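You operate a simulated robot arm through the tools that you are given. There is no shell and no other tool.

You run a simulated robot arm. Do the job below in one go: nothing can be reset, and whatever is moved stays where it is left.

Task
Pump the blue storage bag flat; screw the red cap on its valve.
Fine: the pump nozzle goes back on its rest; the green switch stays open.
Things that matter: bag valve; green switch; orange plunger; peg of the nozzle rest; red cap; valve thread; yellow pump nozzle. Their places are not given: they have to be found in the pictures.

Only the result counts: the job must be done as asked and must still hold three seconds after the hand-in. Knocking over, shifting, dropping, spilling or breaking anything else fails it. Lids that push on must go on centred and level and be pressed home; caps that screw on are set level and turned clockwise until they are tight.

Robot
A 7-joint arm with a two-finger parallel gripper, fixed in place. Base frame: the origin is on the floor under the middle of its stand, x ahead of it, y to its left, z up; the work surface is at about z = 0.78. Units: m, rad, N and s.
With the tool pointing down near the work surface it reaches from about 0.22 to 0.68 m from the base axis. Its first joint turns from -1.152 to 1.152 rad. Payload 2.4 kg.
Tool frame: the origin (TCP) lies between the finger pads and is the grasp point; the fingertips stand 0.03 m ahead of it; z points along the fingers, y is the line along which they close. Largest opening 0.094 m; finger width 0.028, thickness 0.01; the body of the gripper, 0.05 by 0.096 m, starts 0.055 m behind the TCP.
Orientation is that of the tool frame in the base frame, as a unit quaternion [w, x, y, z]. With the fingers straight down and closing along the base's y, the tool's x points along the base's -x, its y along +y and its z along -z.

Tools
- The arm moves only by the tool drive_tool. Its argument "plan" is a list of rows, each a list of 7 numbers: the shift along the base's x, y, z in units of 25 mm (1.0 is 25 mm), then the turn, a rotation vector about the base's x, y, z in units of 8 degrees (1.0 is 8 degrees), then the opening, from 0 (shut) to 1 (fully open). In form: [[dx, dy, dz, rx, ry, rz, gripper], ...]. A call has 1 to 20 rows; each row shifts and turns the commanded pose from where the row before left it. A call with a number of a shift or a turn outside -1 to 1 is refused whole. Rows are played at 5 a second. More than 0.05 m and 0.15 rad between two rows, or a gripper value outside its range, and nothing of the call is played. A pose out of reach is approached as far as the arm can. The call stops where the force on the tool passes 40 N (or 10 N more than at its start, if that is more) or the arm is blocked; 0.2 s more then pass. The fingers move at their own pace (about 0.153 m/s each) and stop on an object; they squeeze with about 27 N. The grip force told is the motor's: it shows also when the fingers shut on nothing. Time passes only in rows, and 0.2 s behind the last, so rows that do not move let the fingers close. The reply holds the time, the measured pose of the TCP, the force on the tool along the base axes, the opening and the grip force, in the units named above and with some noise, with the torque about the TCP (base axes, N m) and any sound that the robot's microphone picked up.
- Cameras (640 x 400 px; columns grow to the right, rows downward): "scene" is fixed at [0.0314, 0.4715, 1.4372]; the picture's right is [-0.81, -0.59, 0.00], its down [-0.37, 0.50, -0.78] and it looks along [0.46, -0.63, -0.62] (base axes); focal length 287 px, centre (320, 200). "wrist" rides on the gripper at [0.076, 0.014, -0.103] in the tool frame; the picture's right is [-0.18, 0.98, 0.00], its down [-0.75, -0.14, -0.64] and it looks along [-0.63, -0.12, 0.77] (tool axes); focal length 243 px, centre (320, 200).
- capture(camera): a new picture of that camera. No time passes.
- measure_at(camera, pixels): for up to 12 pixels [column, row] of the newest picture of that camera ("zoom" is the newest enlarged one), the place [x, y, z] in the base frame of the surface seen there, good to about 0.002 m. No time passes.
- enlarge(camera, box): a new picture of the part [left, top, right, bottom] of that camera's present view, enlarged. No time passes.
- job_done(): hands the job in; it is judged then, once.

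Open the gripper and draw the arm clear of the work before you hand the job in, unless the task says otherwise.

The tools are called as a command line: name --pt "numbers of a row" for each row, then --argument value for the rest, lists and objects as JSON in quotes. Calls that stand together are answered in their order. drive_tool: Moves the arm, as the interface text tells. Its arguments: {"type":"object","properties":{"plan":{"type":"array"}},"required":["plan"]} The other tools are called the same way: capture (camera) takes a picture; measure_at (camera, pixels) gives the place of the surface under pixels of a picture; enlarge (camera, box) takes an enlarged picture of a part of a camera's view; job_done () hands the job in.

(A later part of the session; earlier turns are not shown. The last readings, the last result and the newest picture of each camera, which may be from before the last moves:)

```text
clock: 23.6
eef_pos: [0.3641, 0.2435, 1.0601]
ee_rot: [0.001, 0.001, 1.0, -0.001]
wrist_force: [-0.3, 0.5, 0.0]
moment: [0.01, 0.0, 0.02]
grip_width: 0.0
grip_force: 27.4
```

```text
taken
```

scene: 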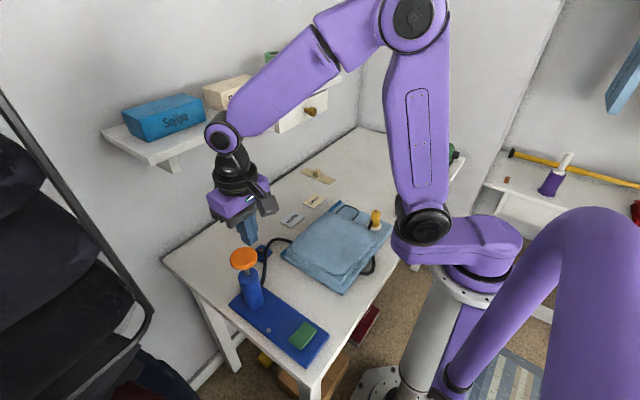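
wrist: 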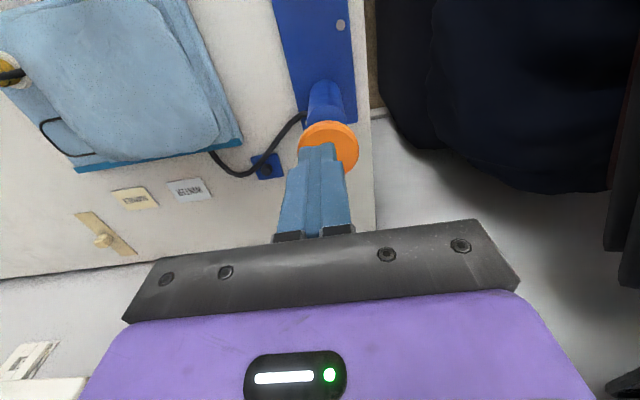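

The closed fingertips are near the orange knob, which spans columns 298–359 and rows 121–172 in the wrist view. I'll measure the knob and its rod.

measure_at --camera "wrist" --pixels '[[328, 124], [301, 140], [357, 148], [350, 165], [304, 155], [330, 135], [345, 150], [322, 100], [340, 105]]'

enlarge --camera "scene" --box '[215, 230, 295, 310]'

measure_at --camera "zoom" --pixels '[[148, 145], [245, 120], [195, 85], [195, 180], [197, 130], [225, 230], [240, 245], [195, 215], [240, 300], [230, 350]]'

```text
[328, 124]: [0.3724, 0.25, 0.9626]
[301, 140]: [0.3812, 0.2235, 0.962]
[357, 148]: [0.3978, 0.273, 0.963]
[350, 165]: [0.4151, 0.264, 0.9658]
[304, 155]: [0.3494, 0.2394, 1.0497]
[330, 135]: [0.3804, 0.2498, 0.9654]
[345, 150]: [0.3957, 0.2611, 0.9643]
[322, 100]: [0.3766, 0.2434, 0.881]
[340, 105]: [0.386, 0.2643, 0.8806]
```

```text
5.00 times, centred on (255, 270) of scene
```

zoom: 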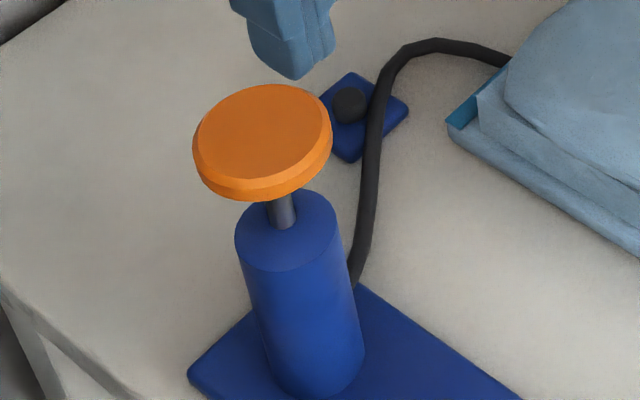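

```text
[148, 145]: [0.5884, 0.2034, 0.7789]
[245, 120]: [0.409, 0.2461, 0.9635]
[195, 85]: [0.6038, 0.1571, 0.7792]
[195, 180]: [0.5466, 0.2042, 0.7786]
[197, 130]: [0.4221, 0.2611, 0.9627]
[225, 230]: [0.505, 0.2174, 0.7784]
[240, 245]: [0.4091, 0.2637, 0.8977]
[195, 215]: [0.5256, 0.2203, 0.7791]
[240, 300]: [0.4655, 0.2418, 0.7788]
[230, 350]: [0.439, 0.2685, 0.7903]
```

The knob's centre is about (0.3975, 0.2475) at z 0.9645, and the cylinder top is at z 0.898. I'll centre the closed fingertips over it and come down to just above it.

drive_tool --pt "0.67 0.08 -0.8 0 0 0 0" --pt "0.67 0.08 -0.8 0 0 0 0" --pt "0 0 -0.7 0 0 0 0" --pt "0 0 0 0 0 0 0"

capture --camera "wrist"

enlarge --camera "scene" --box '[215, 210, 295, 310]'

```text
clock: 24.6
eef_pos: [0.3983, 0.2466, 1.0035]
ee_rot: [0.0, 0.0, 1.0, 0.0]
wrist_force: [0.5, -0.5, 0.1]
moment: [0.02, -0.02, -0.01]
grip_width: 0.0
grip_force: 27.1
```

```text
taken
```

wrist: 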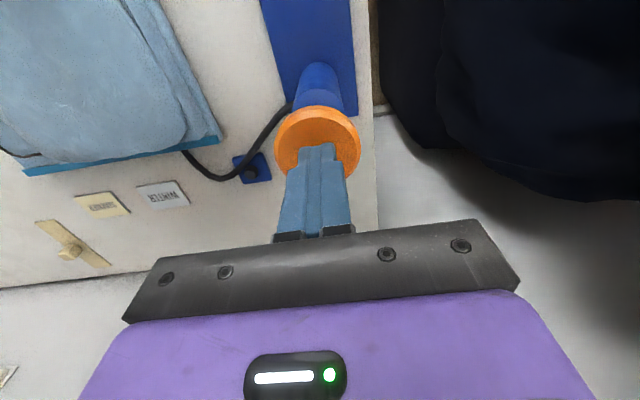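

```text
4.00 times, centred on (255, 260) of scene
```

zoom: 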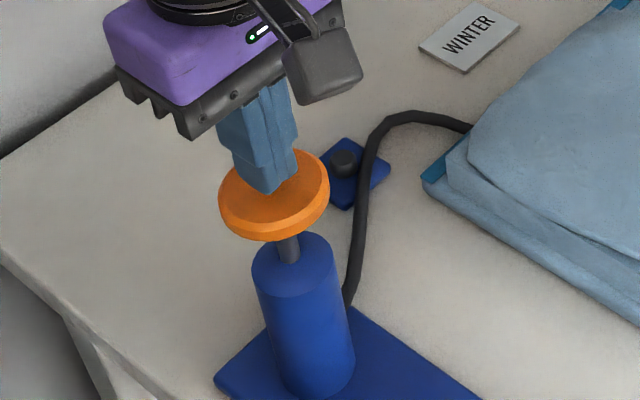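

The fingertips are centred over the knob (columns 275–361, middle 318). I'll press down slowly and listen for force and sound.

drive_tool --pt "0 0 -0.3 0 0 0 0" --pt "0 0 -0.2 0 0 0 0" --pt "0 0 -0.2 0 0 0 0" --pt "0 0 -0.2 0 0 0 0" --pt "0 0 0 0 0 0 0"

```text
clock: 25.8
eef_pos: [0.3993, 0.247, 0.9815]
ee_rot: [0.001, 0.0, 1.0, -0.001]
wrist_force: [-0.7, -0.3, 0.7]
moment: [-0.01, 0.02, -0.03]
grip_width: 0.0001
grip_force: 26.9
```

The TCP dropped to z 0.9815 with almost no force. I'll look whether the plunger went down.

enlarge --camera "scene" --box '[215, 210, 295, 310]'

measure_at --camera "zoom" --pixels '[[235, 205], [310, 200], [290, 215], [275, 245]]'

```text
4.00 times, centred on (255, 260) of scene
```

zoom: 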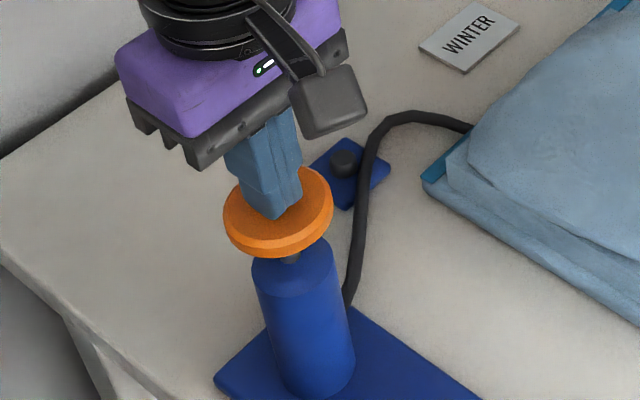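

```text
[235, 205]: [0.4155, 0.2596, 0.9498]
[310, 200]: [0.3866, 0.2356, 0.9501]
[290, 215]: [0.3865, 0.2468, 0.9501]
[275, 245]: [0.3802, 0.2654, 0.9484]
```

The knob top is now at z 0.950, so the plunger moves with little resistance. I'll press on to the bottom of the stroke.

drive_tool --pt "0 0 -0.4 0 0 0 0" --pt "0 0 -0.4 0 0 0 0" --pt "0 0 -0.4 0 0 0 0" --pt "0 0 -0.2 0 0 0 0" --pt "0 0 0 0 0 0 0"

enlarge --camera "scene" --box '[215, 210, 295, 310]'

measure_at --camera "scene" --pixels '[[340, 245], [355, 235], [320, 260], [300, 250]]'

```text
clock: 26.8
eef_pos: [0.4007, 0.2457, 0.9531]
ee_rot: [0.002, 0.0, 1.0, -0.001]
wrist_force: [-8.6, -4.3, 27.9]
moment: [-0.11, 0.37, 0.01]
grip_width: 0.0
grip_force: 27.7
heard: click
stopped in row 4: the force on the tool passed its limit at 48 N (the readings are from after the stop); the commanded pose is now the measured one
```

```text
4.00 times, centred on (255, 260) of scene
```

zoom: 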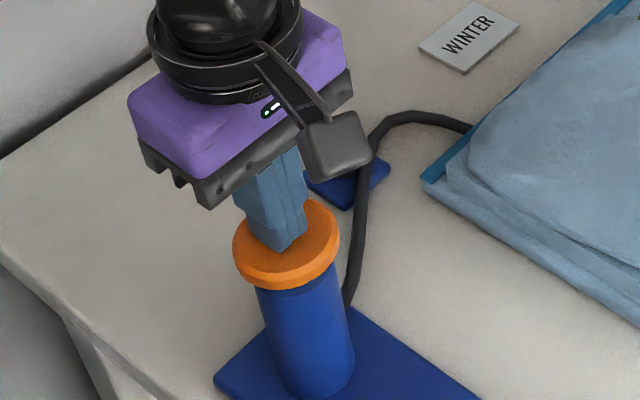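

```text
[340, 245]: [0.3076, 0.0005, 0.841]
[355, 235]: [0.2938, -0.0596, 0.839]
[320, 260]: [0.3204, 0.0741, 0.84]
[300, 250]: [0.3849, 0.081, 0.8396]
```

The stroke bottomed with a click at TCP z 0.953 and the bag still reads 0.840. I'll raise the hand and see whether the knob springs back.

drive_tool --pt "-0.05 0 0.5 0 0 0 0" --pt "0 0 0.5 0 0 0 0" --pt "0 0 0.5 0 0 0 0" --pt "0 0 0.5 0 0 0 0" --pt "0 0 0.2 0 0 0 0" --pt "0 0 0 0 0 0 0"

enlarge --camera "scene" --box '[215, 210, 295, 310]'

capture --camera "scene"

measure_at --camera "scene" --pixels '[[340, 245], [355, 235], [320, 260], [300, 250], [232, 257], [256, 257], [303, 328], [303, 336], [298, 345], [308, 350], [292, 335]]'

```text
clock: 28.1
eef_pos: [0.3996, 0.2465, 1.0075]
ee_rot: [0.002, 0.0, 1.0, 0.0]
wrist_force: [-0.3, -0.1, 0.5]
moment: [-0.02, 0.0, 0.0]
grip_width: 0.0
grip_force: 27.1
```

```text
4.00 times, centred on (255, 260) of scene
```

zoom: 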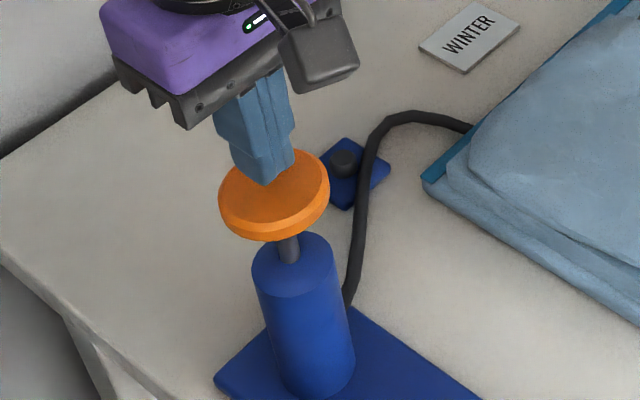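

```text
taken
```

scene: 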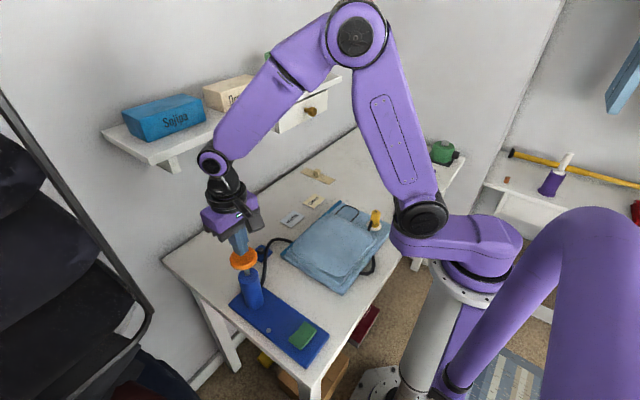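

```text
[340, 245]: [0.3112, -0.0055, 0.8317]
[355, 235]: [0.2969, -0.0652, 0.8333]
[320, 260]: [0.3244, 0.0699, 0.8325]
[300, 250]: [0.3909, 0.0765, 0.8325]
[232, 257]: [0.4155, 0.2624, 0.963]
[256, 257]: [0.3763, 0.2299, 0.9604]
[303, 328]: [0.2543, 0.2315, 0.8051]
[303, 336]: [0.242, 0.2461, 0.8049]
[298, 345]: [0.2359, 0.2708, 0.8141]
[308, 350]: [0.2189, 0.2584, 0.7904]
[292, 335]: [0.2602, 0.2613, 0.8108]
```

One stroke dropped the bag from z 0.840 to 0.832, and the knob springs back by itself, so pumping works with the switch as it is. I'll do another stroke with controlled depth.

drive_tool --pt "0 0 -0.6 0 0 0 0" --pt "0 0 -0.6 0 0 0 0" --pt "0 0 -0.6 0 0 0 0" --pt "0 0 -0.42 0 0 0 0" --pt "0 0 0 0 0 0 0" --pt "0 0 0.6 0 0 0 0" --pt "0 0 0.6 0 0 0 0" --pt "0 0 0.6 0 0 0 0" --pt "0 0 0.42 0 0 0 0" --pt "0 0 0 0 0 0 0"

capture --camera "scene"

measure_at --camera "scene" --pixels '[[340, 245], [355, 235], [320, 260], [300, 250], [232, 257], [256, 257]]'

```text
clock: 30.4
eef_pos: [0.3985, 0.2458, 1.0079]
ee_rot: [0.002, 0.001, 1.0, 0.0]
wrist_force: [0.2, 0.2, 0.4]
moment: [0.01, 0.02, 0.02]
grip_width: 0.0
grip_force: 26.8
heard: click
```

```text
taken
```

scene: 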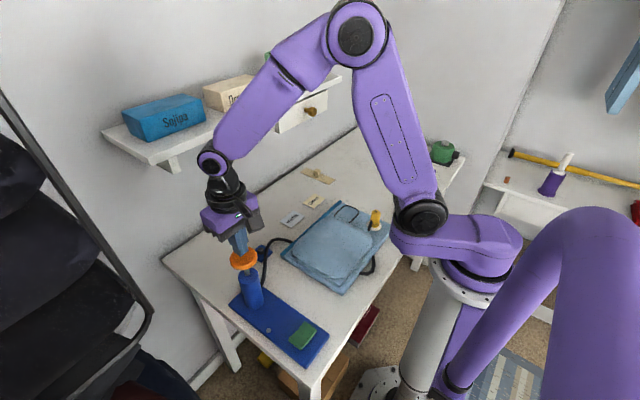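

```text
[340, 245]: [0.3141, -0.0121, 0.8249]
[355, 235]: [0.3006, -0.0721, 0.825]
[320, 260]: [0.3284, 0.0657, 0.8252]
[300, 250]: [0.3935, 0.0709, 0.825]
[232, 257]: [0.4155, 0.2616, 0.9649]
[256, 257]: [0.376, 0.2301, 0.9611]
```

The bag is down to z 0.825 after the second stroke and click. I'll do two more strokes in one call.

drive_tool --pt "0 0 -0.6 0 0 0 0" --pt "0 0 -0.6 0 0 0 0" --pt "0 0 -0.6 0 0 0 0" --pt "0 0 -0.42 0 0 0 0" --pt "0 0 0 0 0 0 0" --pt "0 0 0.6 0 0 0 0" --pt "0 0 0.6 0 0 0 0" --pt "0 0 0.6 0 0 0 0" --pt "0 0 0.42 0 0 0 0" --pt "0 0 0 0 0 0 0" --pt "0 0 -0.6 0 0 0 0" --pt "0 0 -0.6 0 0 0 0" --pt "0 0 -0.6 0 0 0 0" --pt "0 0 -0.42 0 0 0 0" --pt "0 0 0 0 0 0 0" --pt "0 0 0.6 0 0 0 0" --pt "0 0 0.6 0 0 0 0" --pt "0 0 0.6 0 0 0 0" --pt "0 0 0.42 0 0 0 0" --pt "0 0 0 0 0 0 0"

capture --camera "scene"

measure_at --camera "scene" --pixels '[[340, 245], [355, 235], [320, 260], [300, 250], [232, 257], [256, 257]]'

enlarge --camera "scene" --box '[270, 190, 410, 300]'

```text
clock: 34.5
eef_pos: [0.4, 0.2459, 1.0071]
ee_rot: [0.002, 0.001, 1.0, 0.001]
wrist_force: [-0.2, -0.5, 0.8]
moment: [0.01, -0.02, 0.02]
grip_width: 0.0002
grip_force: 27.1
heard: click, click
```

```text
taken
```

scene: 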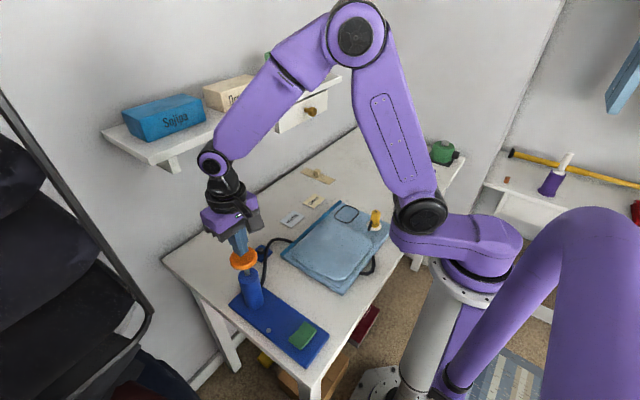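

```text
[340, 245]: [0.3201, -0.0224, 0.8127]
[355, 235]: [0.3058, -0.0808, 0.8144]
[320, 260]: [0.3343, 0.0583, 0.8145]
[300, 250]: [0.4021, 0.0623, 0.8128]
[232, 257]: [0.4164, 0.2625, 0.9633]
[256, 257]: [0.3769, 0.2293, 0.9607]
```

```text
3.64 times, centred on (340, 245) of scene
```

zoom: 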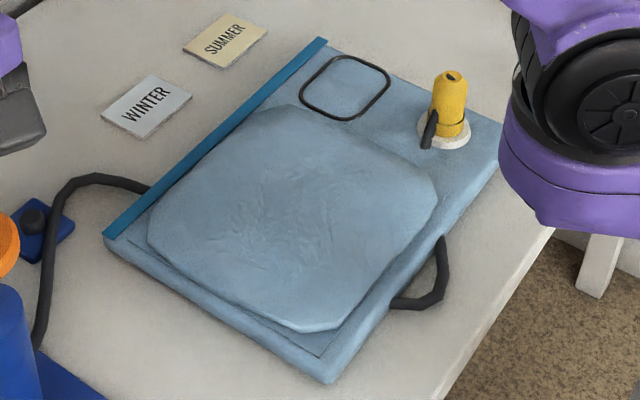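

The bag is at z 0.813 and still falling, about 6 mm per stroke. I'll do two more strokes.

drive_tool --pt "0 0 -0.6 0 0 0 0" --pt "0 0 -0.6 0 0 0 0" --pt "0 0 -0.6 0 0 0 0" --pt "0 0 -0.42 0 0 0 0" --pt "0 0 0 0 0 0 0" --pt "0 0 0.6 0 0 0 0" --pt "0 0 0.6 0 0 0 0" --pt "0 0 0.6 0 0 0 0" --pt "0 0 0.42 0 0 0 0" --pt "0 0 0 0 0 0 0" --pt "0 0 -0.6 0 0 0 0" --pt "0 0 -0.6 0 0 0 0" --pt "0 0 -0.6 0 0 0 0" --pt "0 0 -0.42 0 0 0 0" --pt "0 0 0 0 0 0 0" --pt "0 0 0.6 0 0 0 0" --pt "0 0 0.6 0 0 0 0" --pt "0 0 0.6 0 0 0 0" --pt "0 0 0.42 0 0 0 0" --pt "0 0 0 0 0 0 0"

capture --camera "scene"

measure_at --camera "scene" --pixels '[[340, 245], [355, 235], [320, 260], [300, 250], [232, 257], [256, 257], [385, 232], [345, 285], [345, 212]]'

enlarge --camera "scene" --box '[270, 190, 410, 300]'

```text
clock: 38.8
eef_pos: [0.4002, 0.249, 1.0069]
ee_rot: [0.001, 0.0, 1.0, 0.0]
wrist_force: [-0.5, -0.2, -1.0]
moment: [-0.03, 0.03, 0.01]
grip_width: 0.0001
grip_force: 27.0
heard: click, click
```

```text
taken
```

scene: 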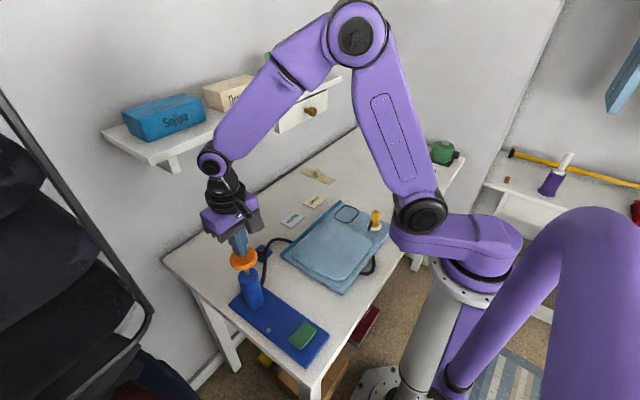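

```text
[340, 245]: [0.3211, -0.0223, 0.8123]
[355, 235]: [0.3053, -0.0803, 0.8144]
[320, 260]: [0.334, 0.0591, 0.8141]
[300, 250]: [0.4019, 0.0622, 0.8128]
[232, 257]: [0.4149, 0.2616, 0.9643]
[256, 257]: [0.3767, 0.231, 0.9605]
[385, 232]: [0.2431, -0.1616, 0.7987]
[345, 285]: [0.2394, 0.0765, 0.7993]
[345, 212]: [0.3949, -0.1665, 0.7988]
```

```text
3.64 times, centred on (340, 245) of scene
```

zoom: 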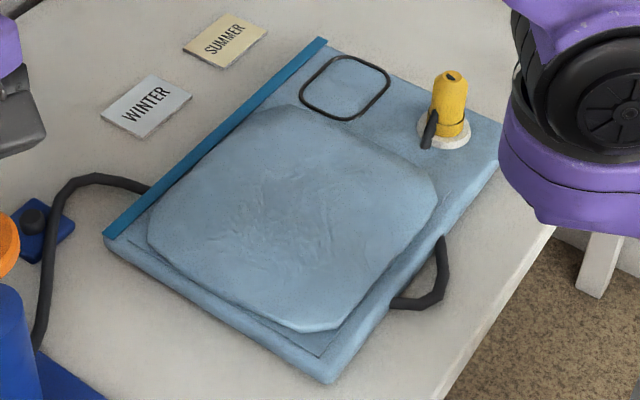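

The last two strokes clicked but the bag stays at z 0.813, so it is fully evacuated. The nozzle is still seated, and I'll go back above it with the fingers part open.

drive_tool --pt "-0.27 -0.985 0.6 0 0 0 0" --pt "-0.27 -0.985 0.4 0 0 0 0" --pt "-0.27 -0.985 0 0 0 0 0.3" --pt "-0.27 -0.985 0 0 0 0 0.6" --pt "-0.27 -0.985 0 0 0 0 0.6" --pt "-0.27 -0.985 0 0 0 0 0.6" --pt "-0.27 -0.985 0 0 0 0 0.6" --pt "-0.27 -0.985 0 0 0 0 0.6" --pt "-0.27 -0.985 0 0 0 0 0.6" --pt "-0.27 -0.985 -0.45 0 0 0 0.6" --pt "-0.27 -0.985 -0.45 0 0 0 0.6" --pt "-0.27 -0.985 -0.45 0 0 0 0.6" --pt "-0.27 -0.985 -0.45 0 0 0 0.6" --pt "-0.27 -0.985 -0.45 0 0 0 0.6" --pt "-0.27 -0.985 -0.45 0 0 0 0.6" --pt "-0.27 -0.985 -0.45 0 0 0 0.6" --pt "-0.27 -0.985 -0.45 0 0 0 0.6" --pt "0 0 0 0 0 0 0.6"

capture --camera "wrist"

capture --camera "scene"

measure_at --camera "scene" --pixels '[[340, 245], [355, 235], [320, 260], [300, 250]]'

```text
clock: 42.5
eef_pos: [0.2848, -0.1713, 0.9428]
ee_rot: [0.001, 0.0, 1.0, 0.001]
wrist_force: [0.4, 0.4, -0.7]
moment: [0.03, -0.01, 0.03]
grip_width: 0.0565
grip_force: 0.1
```

```text
taken
```

wrist: 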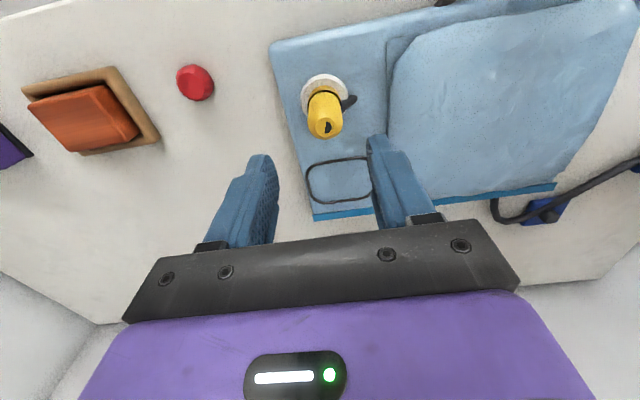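

```text
taken
```

scene: 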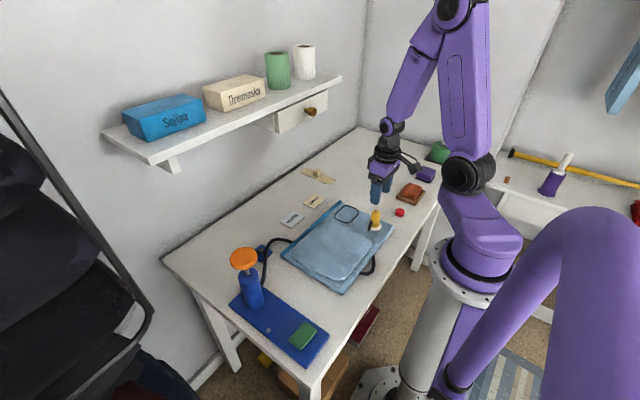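

```text
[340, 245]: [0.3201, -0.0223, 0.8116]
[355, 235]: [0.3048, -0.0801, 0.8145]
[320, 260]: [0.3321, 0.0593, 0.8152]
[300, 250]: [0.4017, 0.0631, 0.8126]
```

The bag holds at z 0.813. The nozzle appears slightly to +y of the tool axis (column ~325), so I'll measure its place precisely.

enlarge --camera "wrist" --box '[280, 60, 370, 150]'

measure_at --camera "wrist" --pixels '[[325, 128], [318, 127], [332, 127], [325, 135], [323, 110], [311, 115], [339, 113], [318, 78], [303, 95], [345, 90]]'

```text
4.44 times, centred on (325, 105) of wrist
```

zoom: 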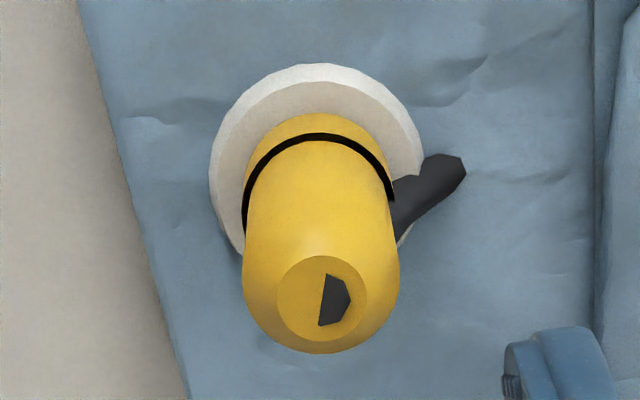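

```text
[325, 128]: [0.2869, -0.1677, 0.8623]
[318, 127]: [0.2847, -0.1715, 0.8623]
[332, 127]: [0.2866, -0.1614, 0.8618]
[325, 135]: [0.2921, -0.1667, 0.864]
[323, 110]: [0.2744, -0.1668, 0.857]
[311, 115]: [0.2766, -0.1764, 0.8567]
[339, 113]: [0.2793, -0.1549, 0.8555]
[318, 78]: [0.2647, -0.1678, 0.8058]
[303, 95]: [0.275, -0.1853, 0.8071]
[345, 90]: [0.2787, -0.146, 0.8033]
```

The nozzle's centre is at about (0.286, -0.167). I'll shift to it, descend to z of about 0.843 and grip.

drive_tool --pt "0.04 0.16 0 0 0 0 0.6" --pt "0 0 -1 0 0 0 0.6" --pt "0 0 -1 0 0 0 0.6" --pt "0 0 -1 0 0 0 0.6" --pt "0 0 -0.95 0 0 0 0.6" --pt "0 0 0 0 0 0 0.6" --pt "0 0 0 0 0 0 0.1" --pt "0 0 0 0 0 0 0.1" --pt "0 0 0 0 0 0 0.1"

capture --camera "wrist"

```text
clock: 44.5
eef_pos: [0.285, -0.1672, 0.8429]
ee_rot: [0.002, 0.0, 1.0, 0.001]
wrist_force: [0.8, 2.1, -2.9]
moment: [0.06, 0.01, 0.06]
grip_width: 0.0332
grip_force: 26.6
```

```text
taken
```

wrist: 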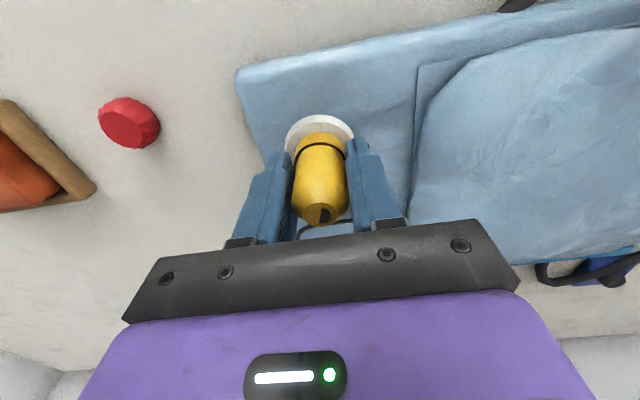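

The grip is good (0.0332) with almost no side load. I'll pull the nozzle straight up off the valve.

drive_tool --pt "0 0 0.2 0 0 0 0.1" --pt "0 0 0.3 0 0 0 0.1" --pt "0 0 0.5 0 0 0 0.1" --pt "0 0 1 0 0 0 0.1" --pt "0 0 1 0 0 0 0.1" --pt "0 0 1 0 0 0 0.1" --pt "0 0 0 0 0 0 0.1"

capture --camera "wrist"

capture --camera "scene"

measure_at --camera "scene" --pixels '[[340, 245], [355, 235], [320, 260], [300, 250]]'

```text
clock: 46.1
eef_pos: [0.2839, -0.1694, 0.9429]
ee_rot: [0.002, 0.0, 1.0, 0.001]
wrist_force: [0.0, -0.2, -0.7]
moment: [0.01, 0.02, 0.0]
grip_width: 0.0336
grip_force: 26.8
```

```text
taken
```

wrist: 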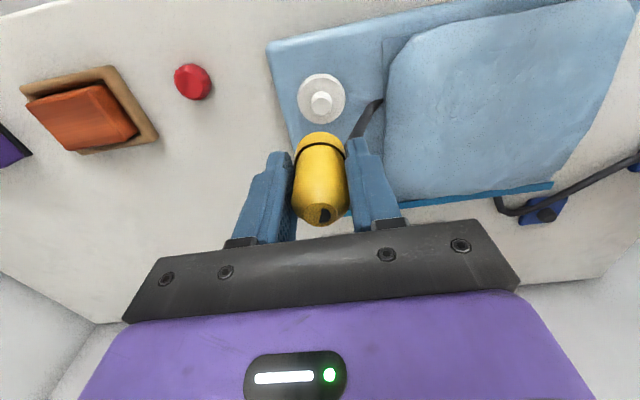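

```text
taken
```

scene: 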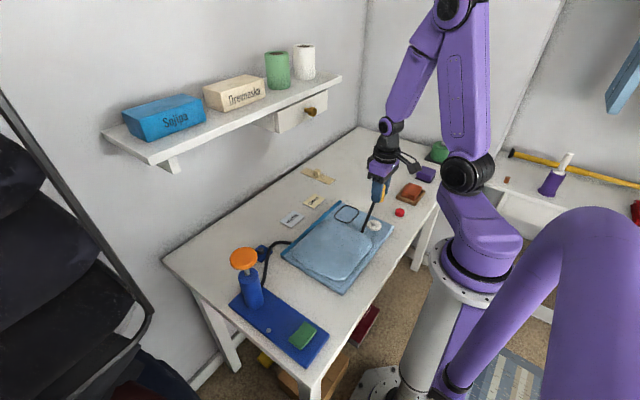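

```text
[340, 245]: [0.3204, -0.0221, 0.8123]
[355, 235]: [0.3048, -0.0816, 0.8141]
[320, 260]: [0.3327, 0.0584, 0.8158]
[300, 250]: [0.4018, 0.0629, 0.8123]
```

The nozzle is off and the bag stays flat at z 0.812. I'll carry the nozzle back along the same path to hover over the peg near (0.504, 0.120).

drive_tool --pt "0.567 0.893 -0.1 0 0 0 0.1" --pt "0.567 0.893 -0.1 0 0 0 0.1" --pt "0.567 0.893 -0.1 0 0 0 0.1" --pt "0.567 0.893 -0.1 0 0 0 0.1" --pt "0.567 0.893 -0.1 0 0 0 0.1" --pt "0.567 0.893 -0.1 0 0 0 0.1" --pt "0.567 0.893 -0.1 0 0 0 0.1" --pt "0.567 0.893 -0.1 0 0 0 0.1" --pt "0.567 0.893 -0.1 0 0 0 0.1" --pt "0.567 0.893 -0.1 0 0 0 0.1" --pt "0.567 0.893 -0.15 0 0 0 0.1" --pt "0.567 0.893 -0.2 0 0 0 0.1" --pt "0.9 0.8 -0.5 0 0 0 0.1" --pt "0.8 0 0 0 0 0 0.1" --pt "0 0 0 0 0 0 0.1"

capture --camera "wrist"

enlarge --camera "wrist" --box '[270, 50, 370, 230]'

capture --camera "scene"

enlarge --camera "scene" --box '[225, 200, 295, 275]'

measure_at --camera "scene" --pixels '[[340, 245], [355, 235], [320, 260], [300, 250]]'

```text
clock: 49.4
eef_pos: [0.498, 0.1218, 0.8967]
ee_rot: [0.001, 0.0, 1.0, 0.001]
wrist_force: [0.0, 0.3, -0.9]
moment: [-0.01, 0.0, -0.03]
grip_width: 0.033
grip_force: 26.7
```

```text
taken
```

wrist: 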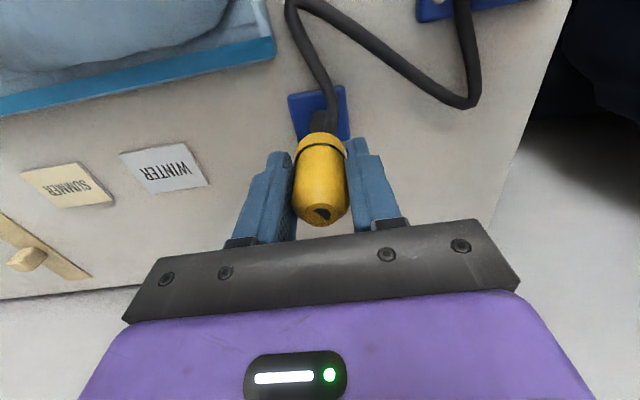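

```text
2.22 times, centred on (320, 140) of wrist
```

zoom: 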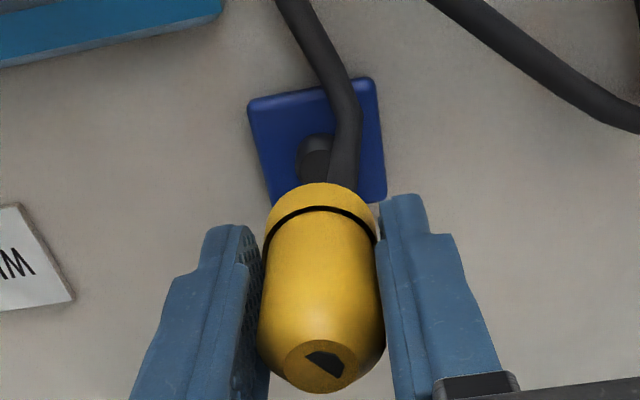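

```text
taken
```

scene: 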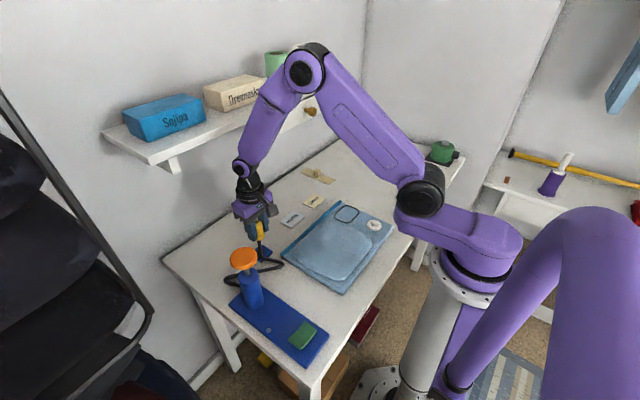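

```text
5.33 times, centred on (260, 238) of scene
```

zoom: 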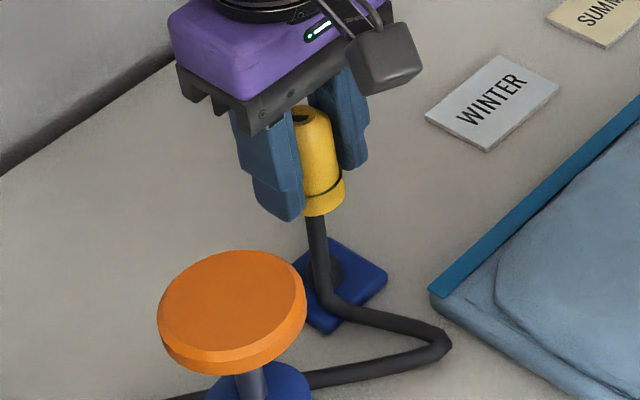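

```text
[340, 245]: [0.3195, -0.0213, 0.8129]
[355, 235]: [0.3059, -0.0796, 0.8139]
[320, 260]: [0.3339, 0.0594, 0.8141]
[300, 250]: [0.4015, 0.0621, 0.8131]
```

The bag holds at z 0.813. The peg shows beside the hose at zoom (315,155), and I'll measure it relative to the nozzle for alignment.

measure_at --camera "wrist" --pixels '[[317, 112], [316, 118], [318, 124], [320, 128], [290, 97], [342, 87], [348, 135], [320, 145], [322, 215], [316, 213]]'

enlarge --camera "wrist" --box '[285, 80, 355, 150]'

```text
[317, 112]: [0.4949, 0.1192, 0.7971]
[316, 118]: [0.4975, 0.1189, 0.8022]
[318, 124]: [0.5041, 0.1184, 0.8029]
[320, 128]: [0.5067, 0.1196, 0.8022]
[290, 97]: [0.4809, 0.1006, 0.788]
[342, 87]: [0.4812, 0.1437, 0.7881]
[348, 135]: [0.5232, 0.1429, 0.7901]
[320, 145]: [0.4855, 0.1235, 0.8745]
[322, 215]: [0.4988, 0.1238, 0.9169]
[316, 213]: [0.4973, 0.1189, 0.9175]
```

```text
5.71 times, centred on (320, 115) of wrist
```

zoom: 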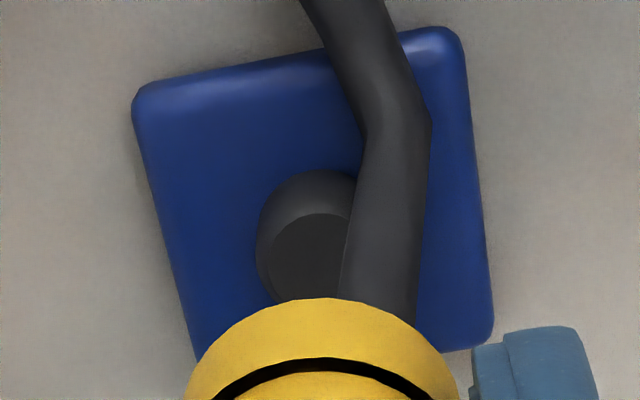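

The peg's centre is about (0.5035, 0.120) with its top at z 0.8025, while the nozzle is at about (0.4985, 0.122). I'll shift +5.5 mm in x and -2 mm in y, then lower to just above the peg.

drive_tool --pt "0.22 -0.08 0 0 0 0 0.1" --pt "0 0 -0.6 0 0 0 0.1" --pt "0 0 -0.6 0 0 0 0.1" --pt "0 0 -0.3 0 0 0 0.1" --pt "0 0 0 0 0 0 0.1"

capture --camera "wrist"

enlarge --camera "wrist" --box '[275, 90, 365, 160]'

enlarge --camera "scene" --box '[235, 215, 295, 275]'

```text
clock: 50.5
eef_pos: [0.5041, 0.1196, 0.8573]
ee_rot: [0.002, 0.0, 1.0, 0.0]
wrist_force: [-0.7, 0.6, -0.2]
moment: [-0.01, 0.0, 0.03]
grip_width: 0.0332
grip_force: 27.1
```

```text
taken
```

wrist: 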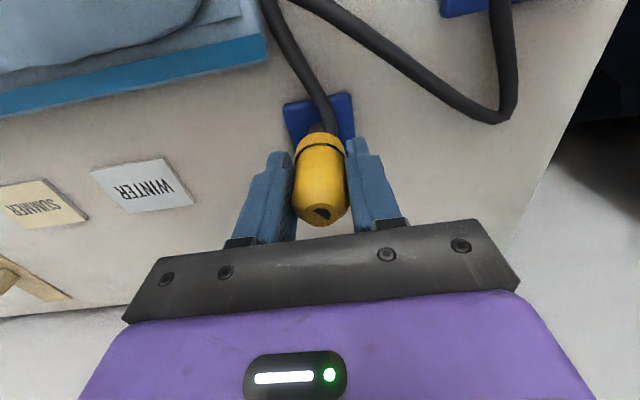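

```text
5.71 times, centred on (320, 125) of wrist
```

zoom: 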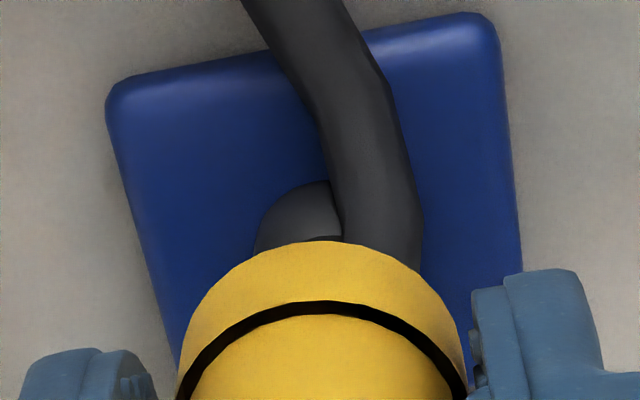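

```text
6.67 times, centred on (265, 245) of scene
```

zoom: 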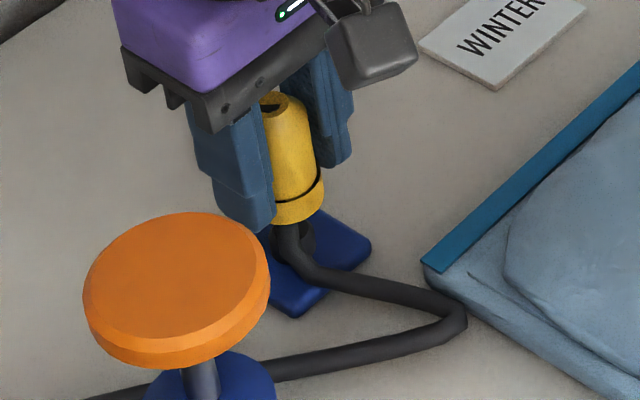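

Peg and nozzle line up (centre columns ~322 and ~321), at the same pose as the original grasp. I'll lower slowly onto the peg.

drive_tool --pt "0 0 -0.2 0 0 0 0.1" --pt "0 0 -0.2 0 0 0 0.1" --pt "0 0 -0.2 0 0 0 0.1" --pt "0 0 -0.2 0 0 0 0.1" --pt "0 0 -0.15 0 0 0 0.1" --pt "0 0 0 0 0 0 0.1"

```text
clock: 52.0
eef_pos: [0.5028, 0.1191, 0.8366]
ee_rot: [0.002, 0.0, 1.0, 0.0]
wrist_force: [-0.3, 0.3, -0.7]
moment: [0.02, 0.0, 0.01]
grip_width: 0.0332
grip_force: 26.7
```

There is no contact force at z 0.8366, where the nozzle bottom is already below the peg top, so it's slipping over the peg. I'll continue down.

drive_tool --pt "0 0 -0.12 0 0 0 0.1" --pt "0 0 -0.12 0 0 0 0.1" --pt "0 0 -0.1 0 0 0 0.1" --pt "0 0 0 0 0 0 0.1"

```text
clock: 53.0
eef_pos: [0.5034, 0.1189, 0.8274]
ee_rot: [0.003, 0.0, 1.0, 0.0]
wrist_force: [1.9, 3.0, -0.2]
moment: [0.09, -0.06, 0.01]
grip_width: 0.0336
grip_force: 26.9
```

The TCP is at 0.8274, near the original 0.827, with only a slight side force. I'll press a touch further to find the seat.

drive_tool --pt "0 0 -0.06 0 0 0 0.1" --pt "0 0 -0.06 0 0 0 0.1" --pt "0 0 0 0 0 0 0.1"

capture --camera "wrist"

measure_at --camera "wrist" --pixels '[[322, 213], [316, 211], [328, 213], [320, 160], [320, 140], [300, 118], [350, 112]]'

```text
clock: 53.8
eef_pos: [0.5041, 0.1196, 0.8242]
ee_rot: [0.004, 0.0, 1.0, 0.001]
wrist_force: [-0.3, 8.2, 17.1]
moment: [0.3, 0.03, 0.02]
grip_width: 0.0335
grip_force: 27.2
```

```text
taken
```

wrist: 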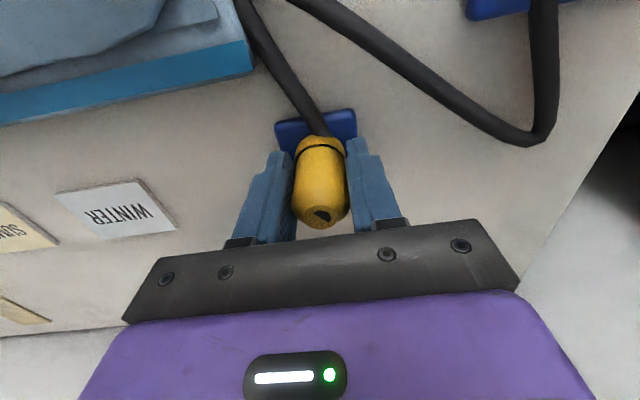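

```text
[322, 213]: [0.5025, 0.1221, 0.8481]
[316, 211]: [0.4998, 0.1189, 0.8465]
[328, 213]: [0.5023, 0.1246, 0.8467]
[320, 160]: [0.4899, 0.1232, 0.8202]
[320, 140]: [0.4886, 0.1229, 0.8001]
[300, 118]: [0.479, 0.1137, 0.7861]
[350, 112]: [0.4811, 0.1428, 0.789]
```

The nozzle top reads z 0.847, the same as at the start, with 17 N contact, so it is seated on the rest. I'll release it and rise.

drive_tool --pt "0 0 0.05 0 0 0 0.65" --pt "0 0 0 0 0 0 0.65" --pt "0 0 0 0 0 0 0.65" --pt "0 0 0.5 0 0 0 0.65" --pt "0 0 1 0 0 0 0.65" --pt "0 0 1 0 0 0 0.65" --pt "0 0 0.5 0 0 0 0.65" --pt "0 0 0 0 0 0 0.65"

capture --camera "wrist"

capture --camera "scene"

enlarge --camera "scene" --box '[225, 200, 295, 275]'

measure_at --camera "scene" --pixels '[[340, 245], [355, 235], [320, 260], [300, 250]]'

```text
clock: 55.5
eef_pos: [0.5027, 0.119, 0.9016]
ee_rot: [0.002, -0.001, 1.0, 0.001]
wrist_force: [-0.9, -1.0, 1.0]
moment: [0.0, 0.0, -0.01]
grip_width: 0.0612
grip_force: 0.1
```

```text
taken
```

wrist: 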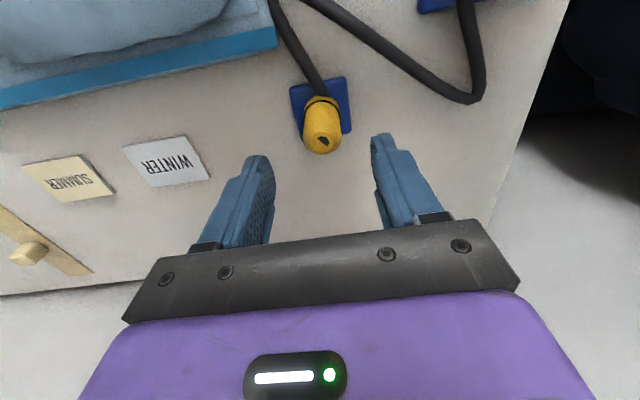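

```text
taken
```

scene: 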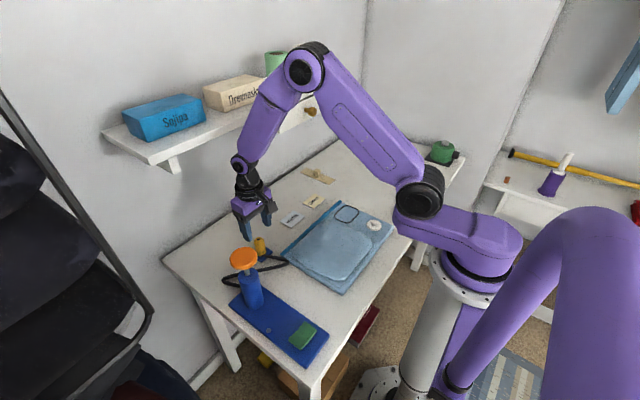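

```text
5.33 times, centred on (260, 238) of scene
```

zoom: 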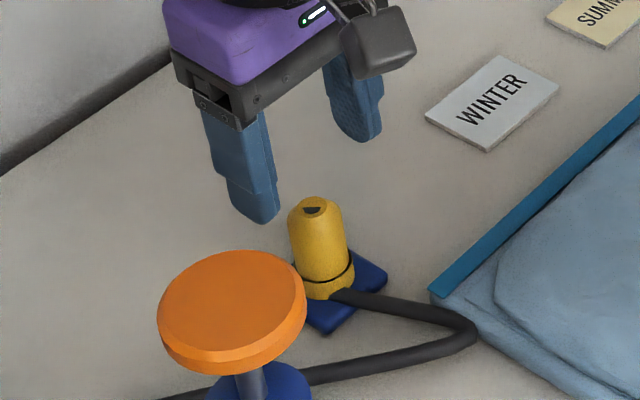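

```text
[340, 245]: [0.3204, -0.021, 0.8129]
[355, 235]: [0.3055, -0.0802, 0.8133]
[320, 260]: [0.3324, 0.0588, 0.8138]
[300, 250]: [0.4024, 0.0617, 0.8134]
```

The nozzle stands on its rest and the bag stays flat at z 0.813. Now I'll travel to the red cap near (0.249, -0.286) and look from above.

drive_tool --pt "-1 0 0 0 0 0 0.65" --pt "-0.536 -0.953 0.1 0 0 0 0.65" --pt "-0.536 -0.953 0.1 0 0 0 0.65" --pt "-0.536 -0.953 0.1 0 0 0 0.65" --pt "-0.536 -0.953 0.1 0 0 0 0.65" --pt "-0.536 -0.953 0.1 0 0 0 0.65" --pt "-0.536 -0.953 0.1 0 0 0 0.65" --pt "-0.536 -0.953 0.1 0 0 0 0.65" --pt "-0.536 -0.953 0.1 0 0 0 0.65" --pt "-0.536 -0.953 0.1 0 0 0 0.65" --pt "-0.536 -0.953 0 0 0 0 0.65" --pt "-0.536 -0.953 0 0 0 0 0.65" --pt "-0.536 -0.953 0 0 0 0 0.65" --pt "-0.536 -0.953 0 0 0 0 0.65" --pt "-0.536 -0.953 0 0 0 0 0.65" --pt "-0.536 -0.953 0 0 0 0 0.65" --pt "-0.536 -0.953 0 0 0 0 0.65" --pt "-0.536 -0.953 0 0 0 0 0.65" --pt "0 0 0 0 0 0 0.65"

capture --camera "wrist"

capture --camera "scene"

```text
clock: 59.5
eef_pos: [0.2503, -0.2867, 0.9236]
ee_rot: [0.001, 0.0, 1.0, 0.0]
wrist_force: [-0.7, -0.6, 0.6]
moment: [-0.02, 0.0, 0.02]
grip_width: 0.061
grip_force: 0.1
```

```text
taken
```

wrist: 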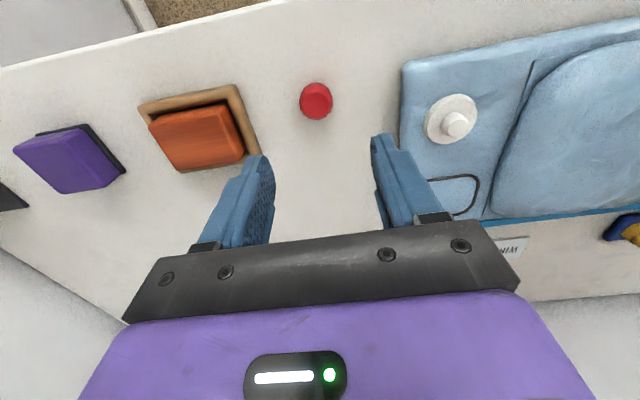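

```text
taken
```

scene: 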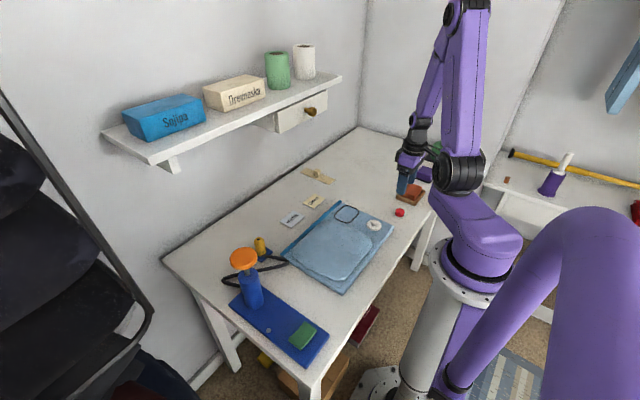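

The cap shows at wrist (316,100) and the valve at (453,120). I'll enlarge both and measure them.

enlarge --camera "wrist" --box '[285, 70, 345, 130]'

measure_at --camera "zoom" --pixels '[[280, 215], [200, 220], [355, 200], [280, 130], [285, 290], [280, 100], [275, 320]]'

enlarge --camera "wrist" --box '[415, 80, 490, 155]'

measure_at --camera "zoom" --pixels '[[320, 225], [350, 225], [335, 200], [335, 260], [190, 220], [450, 200], [300, 90], [350, 320]]'

```text
6.67 times, centred on (315, 100) of wrist
```

zoom: 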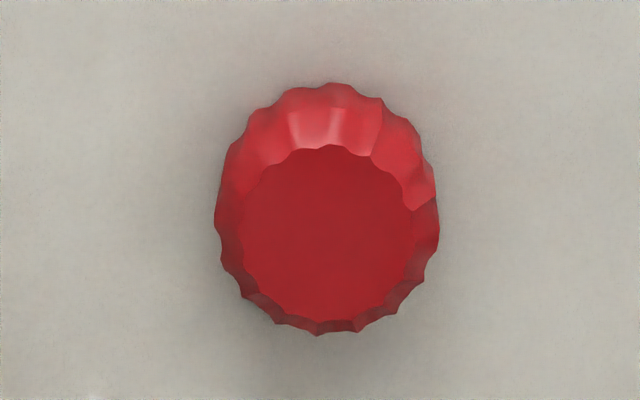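

```text
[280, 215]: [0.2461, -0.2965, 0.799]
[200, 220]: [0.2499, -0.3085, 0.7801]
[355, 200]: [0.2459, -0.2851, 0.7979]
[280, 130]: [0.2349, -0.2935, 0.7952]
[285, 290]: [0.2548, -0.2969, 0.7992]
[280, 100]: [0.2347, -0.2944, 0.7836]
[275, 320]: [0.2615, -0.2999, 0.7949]
```

```text
5.33 times, centred on (452, 118) of wrist
```

zoom: 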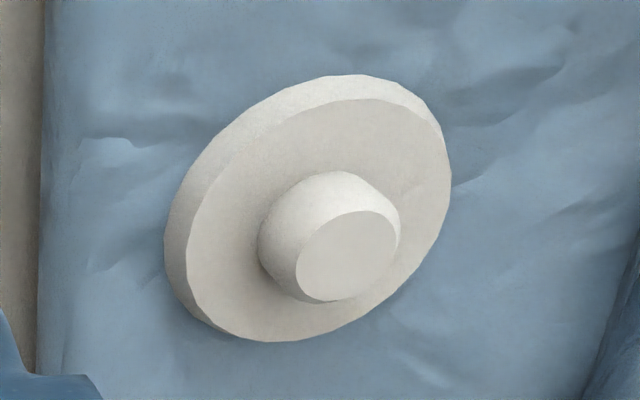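

```text
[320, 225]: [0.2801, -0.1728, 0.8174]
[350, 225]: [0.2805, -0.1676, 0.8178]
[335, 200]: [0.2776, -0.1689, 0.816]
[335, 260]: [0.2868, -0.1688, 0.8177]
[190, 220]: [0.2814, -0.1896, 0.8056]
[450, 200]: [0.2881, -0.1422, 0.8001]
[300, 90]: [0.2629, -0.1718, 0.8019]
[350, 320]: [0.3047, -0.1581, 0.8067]
```

The cap's centre is about (0.249, -0.290) with top z 0.799 and radius ~0.017; the valve stem is at about (0.286, -0.167). I'll first turn the hand counterclockwise while hovering, to have plenty of clockwise travel later.

measure_at --camera "wrist" --pixels '[[505, 110], [515, 110], [525, 110], [535, 110], [500, 150], [510, 160], [520, 90], [530, 80], [545, 100], [490, 130], [405, 90], [403, 130]]'

drive_tool --pt "0 -0.1 0 0 0 1 0.65" --pt "0 0 0 0 0 1 0.65" --pt "0 0 0 0 0 1 0.65" --pt "0 0 0 0 0 1 0.65" --pt "0 0 0 0 0 1 0.65" --pt "0 0 0 0 0 1 0.65" --pt "0 0 0 0 0 1 0.65" --pt "0 0 0 0 0 1 0.65" --pt "0 0 0 0 0 1 0.65" --pt "0 0 0 0 0 1 0.65" --pt "0 0 0 0 0 0 0.65"

capture --camera "scene"

capture --camera "wrist"

```text
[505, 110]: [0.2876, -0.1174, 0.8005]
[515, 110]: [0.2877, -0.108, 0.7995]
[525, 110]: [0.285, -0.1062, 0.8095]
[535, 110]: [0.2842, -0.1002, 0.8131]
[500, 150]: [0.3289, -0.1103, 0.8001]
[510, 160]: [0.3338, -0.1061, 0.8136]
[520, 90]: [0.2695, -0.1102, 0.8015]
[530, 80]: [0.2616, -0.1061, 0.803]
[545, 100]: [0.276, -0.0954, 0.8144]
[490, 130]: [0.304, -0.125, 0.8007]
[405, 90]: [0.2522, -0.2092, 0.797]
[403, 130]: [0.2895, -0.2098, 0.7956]
```

```text
clock: 62.0
eef_pos: [0.2507, -0.2884, 0.9226]
ee_rot: [0.002, -0.643, 0.766, 0.001]
wrist_force: [0.6, -0.4, 0.0]
moment: [0.01, 0.0, 0.04]
grip_width: 0.0609
grip_force: 0.0
```

```text
taken
```

scene: 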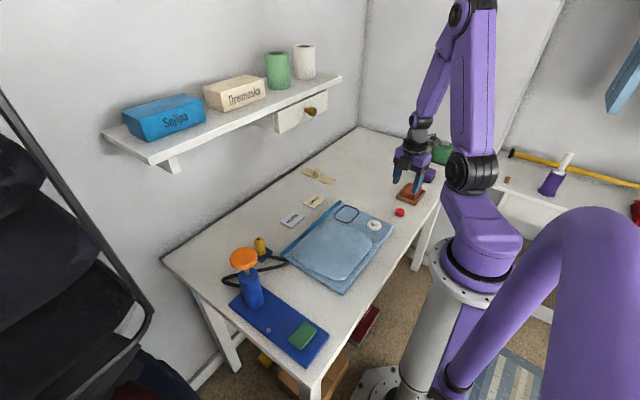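

```text
taken
```

wrist: 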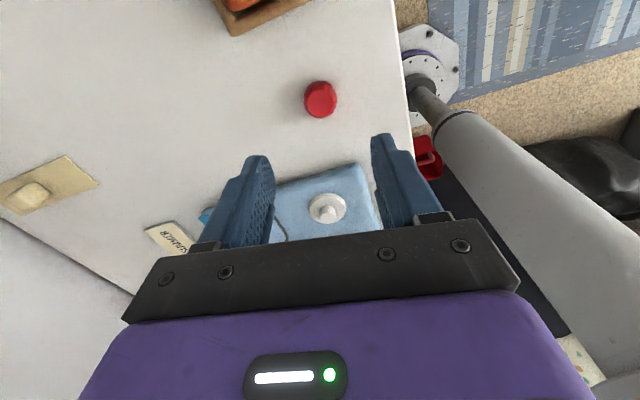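

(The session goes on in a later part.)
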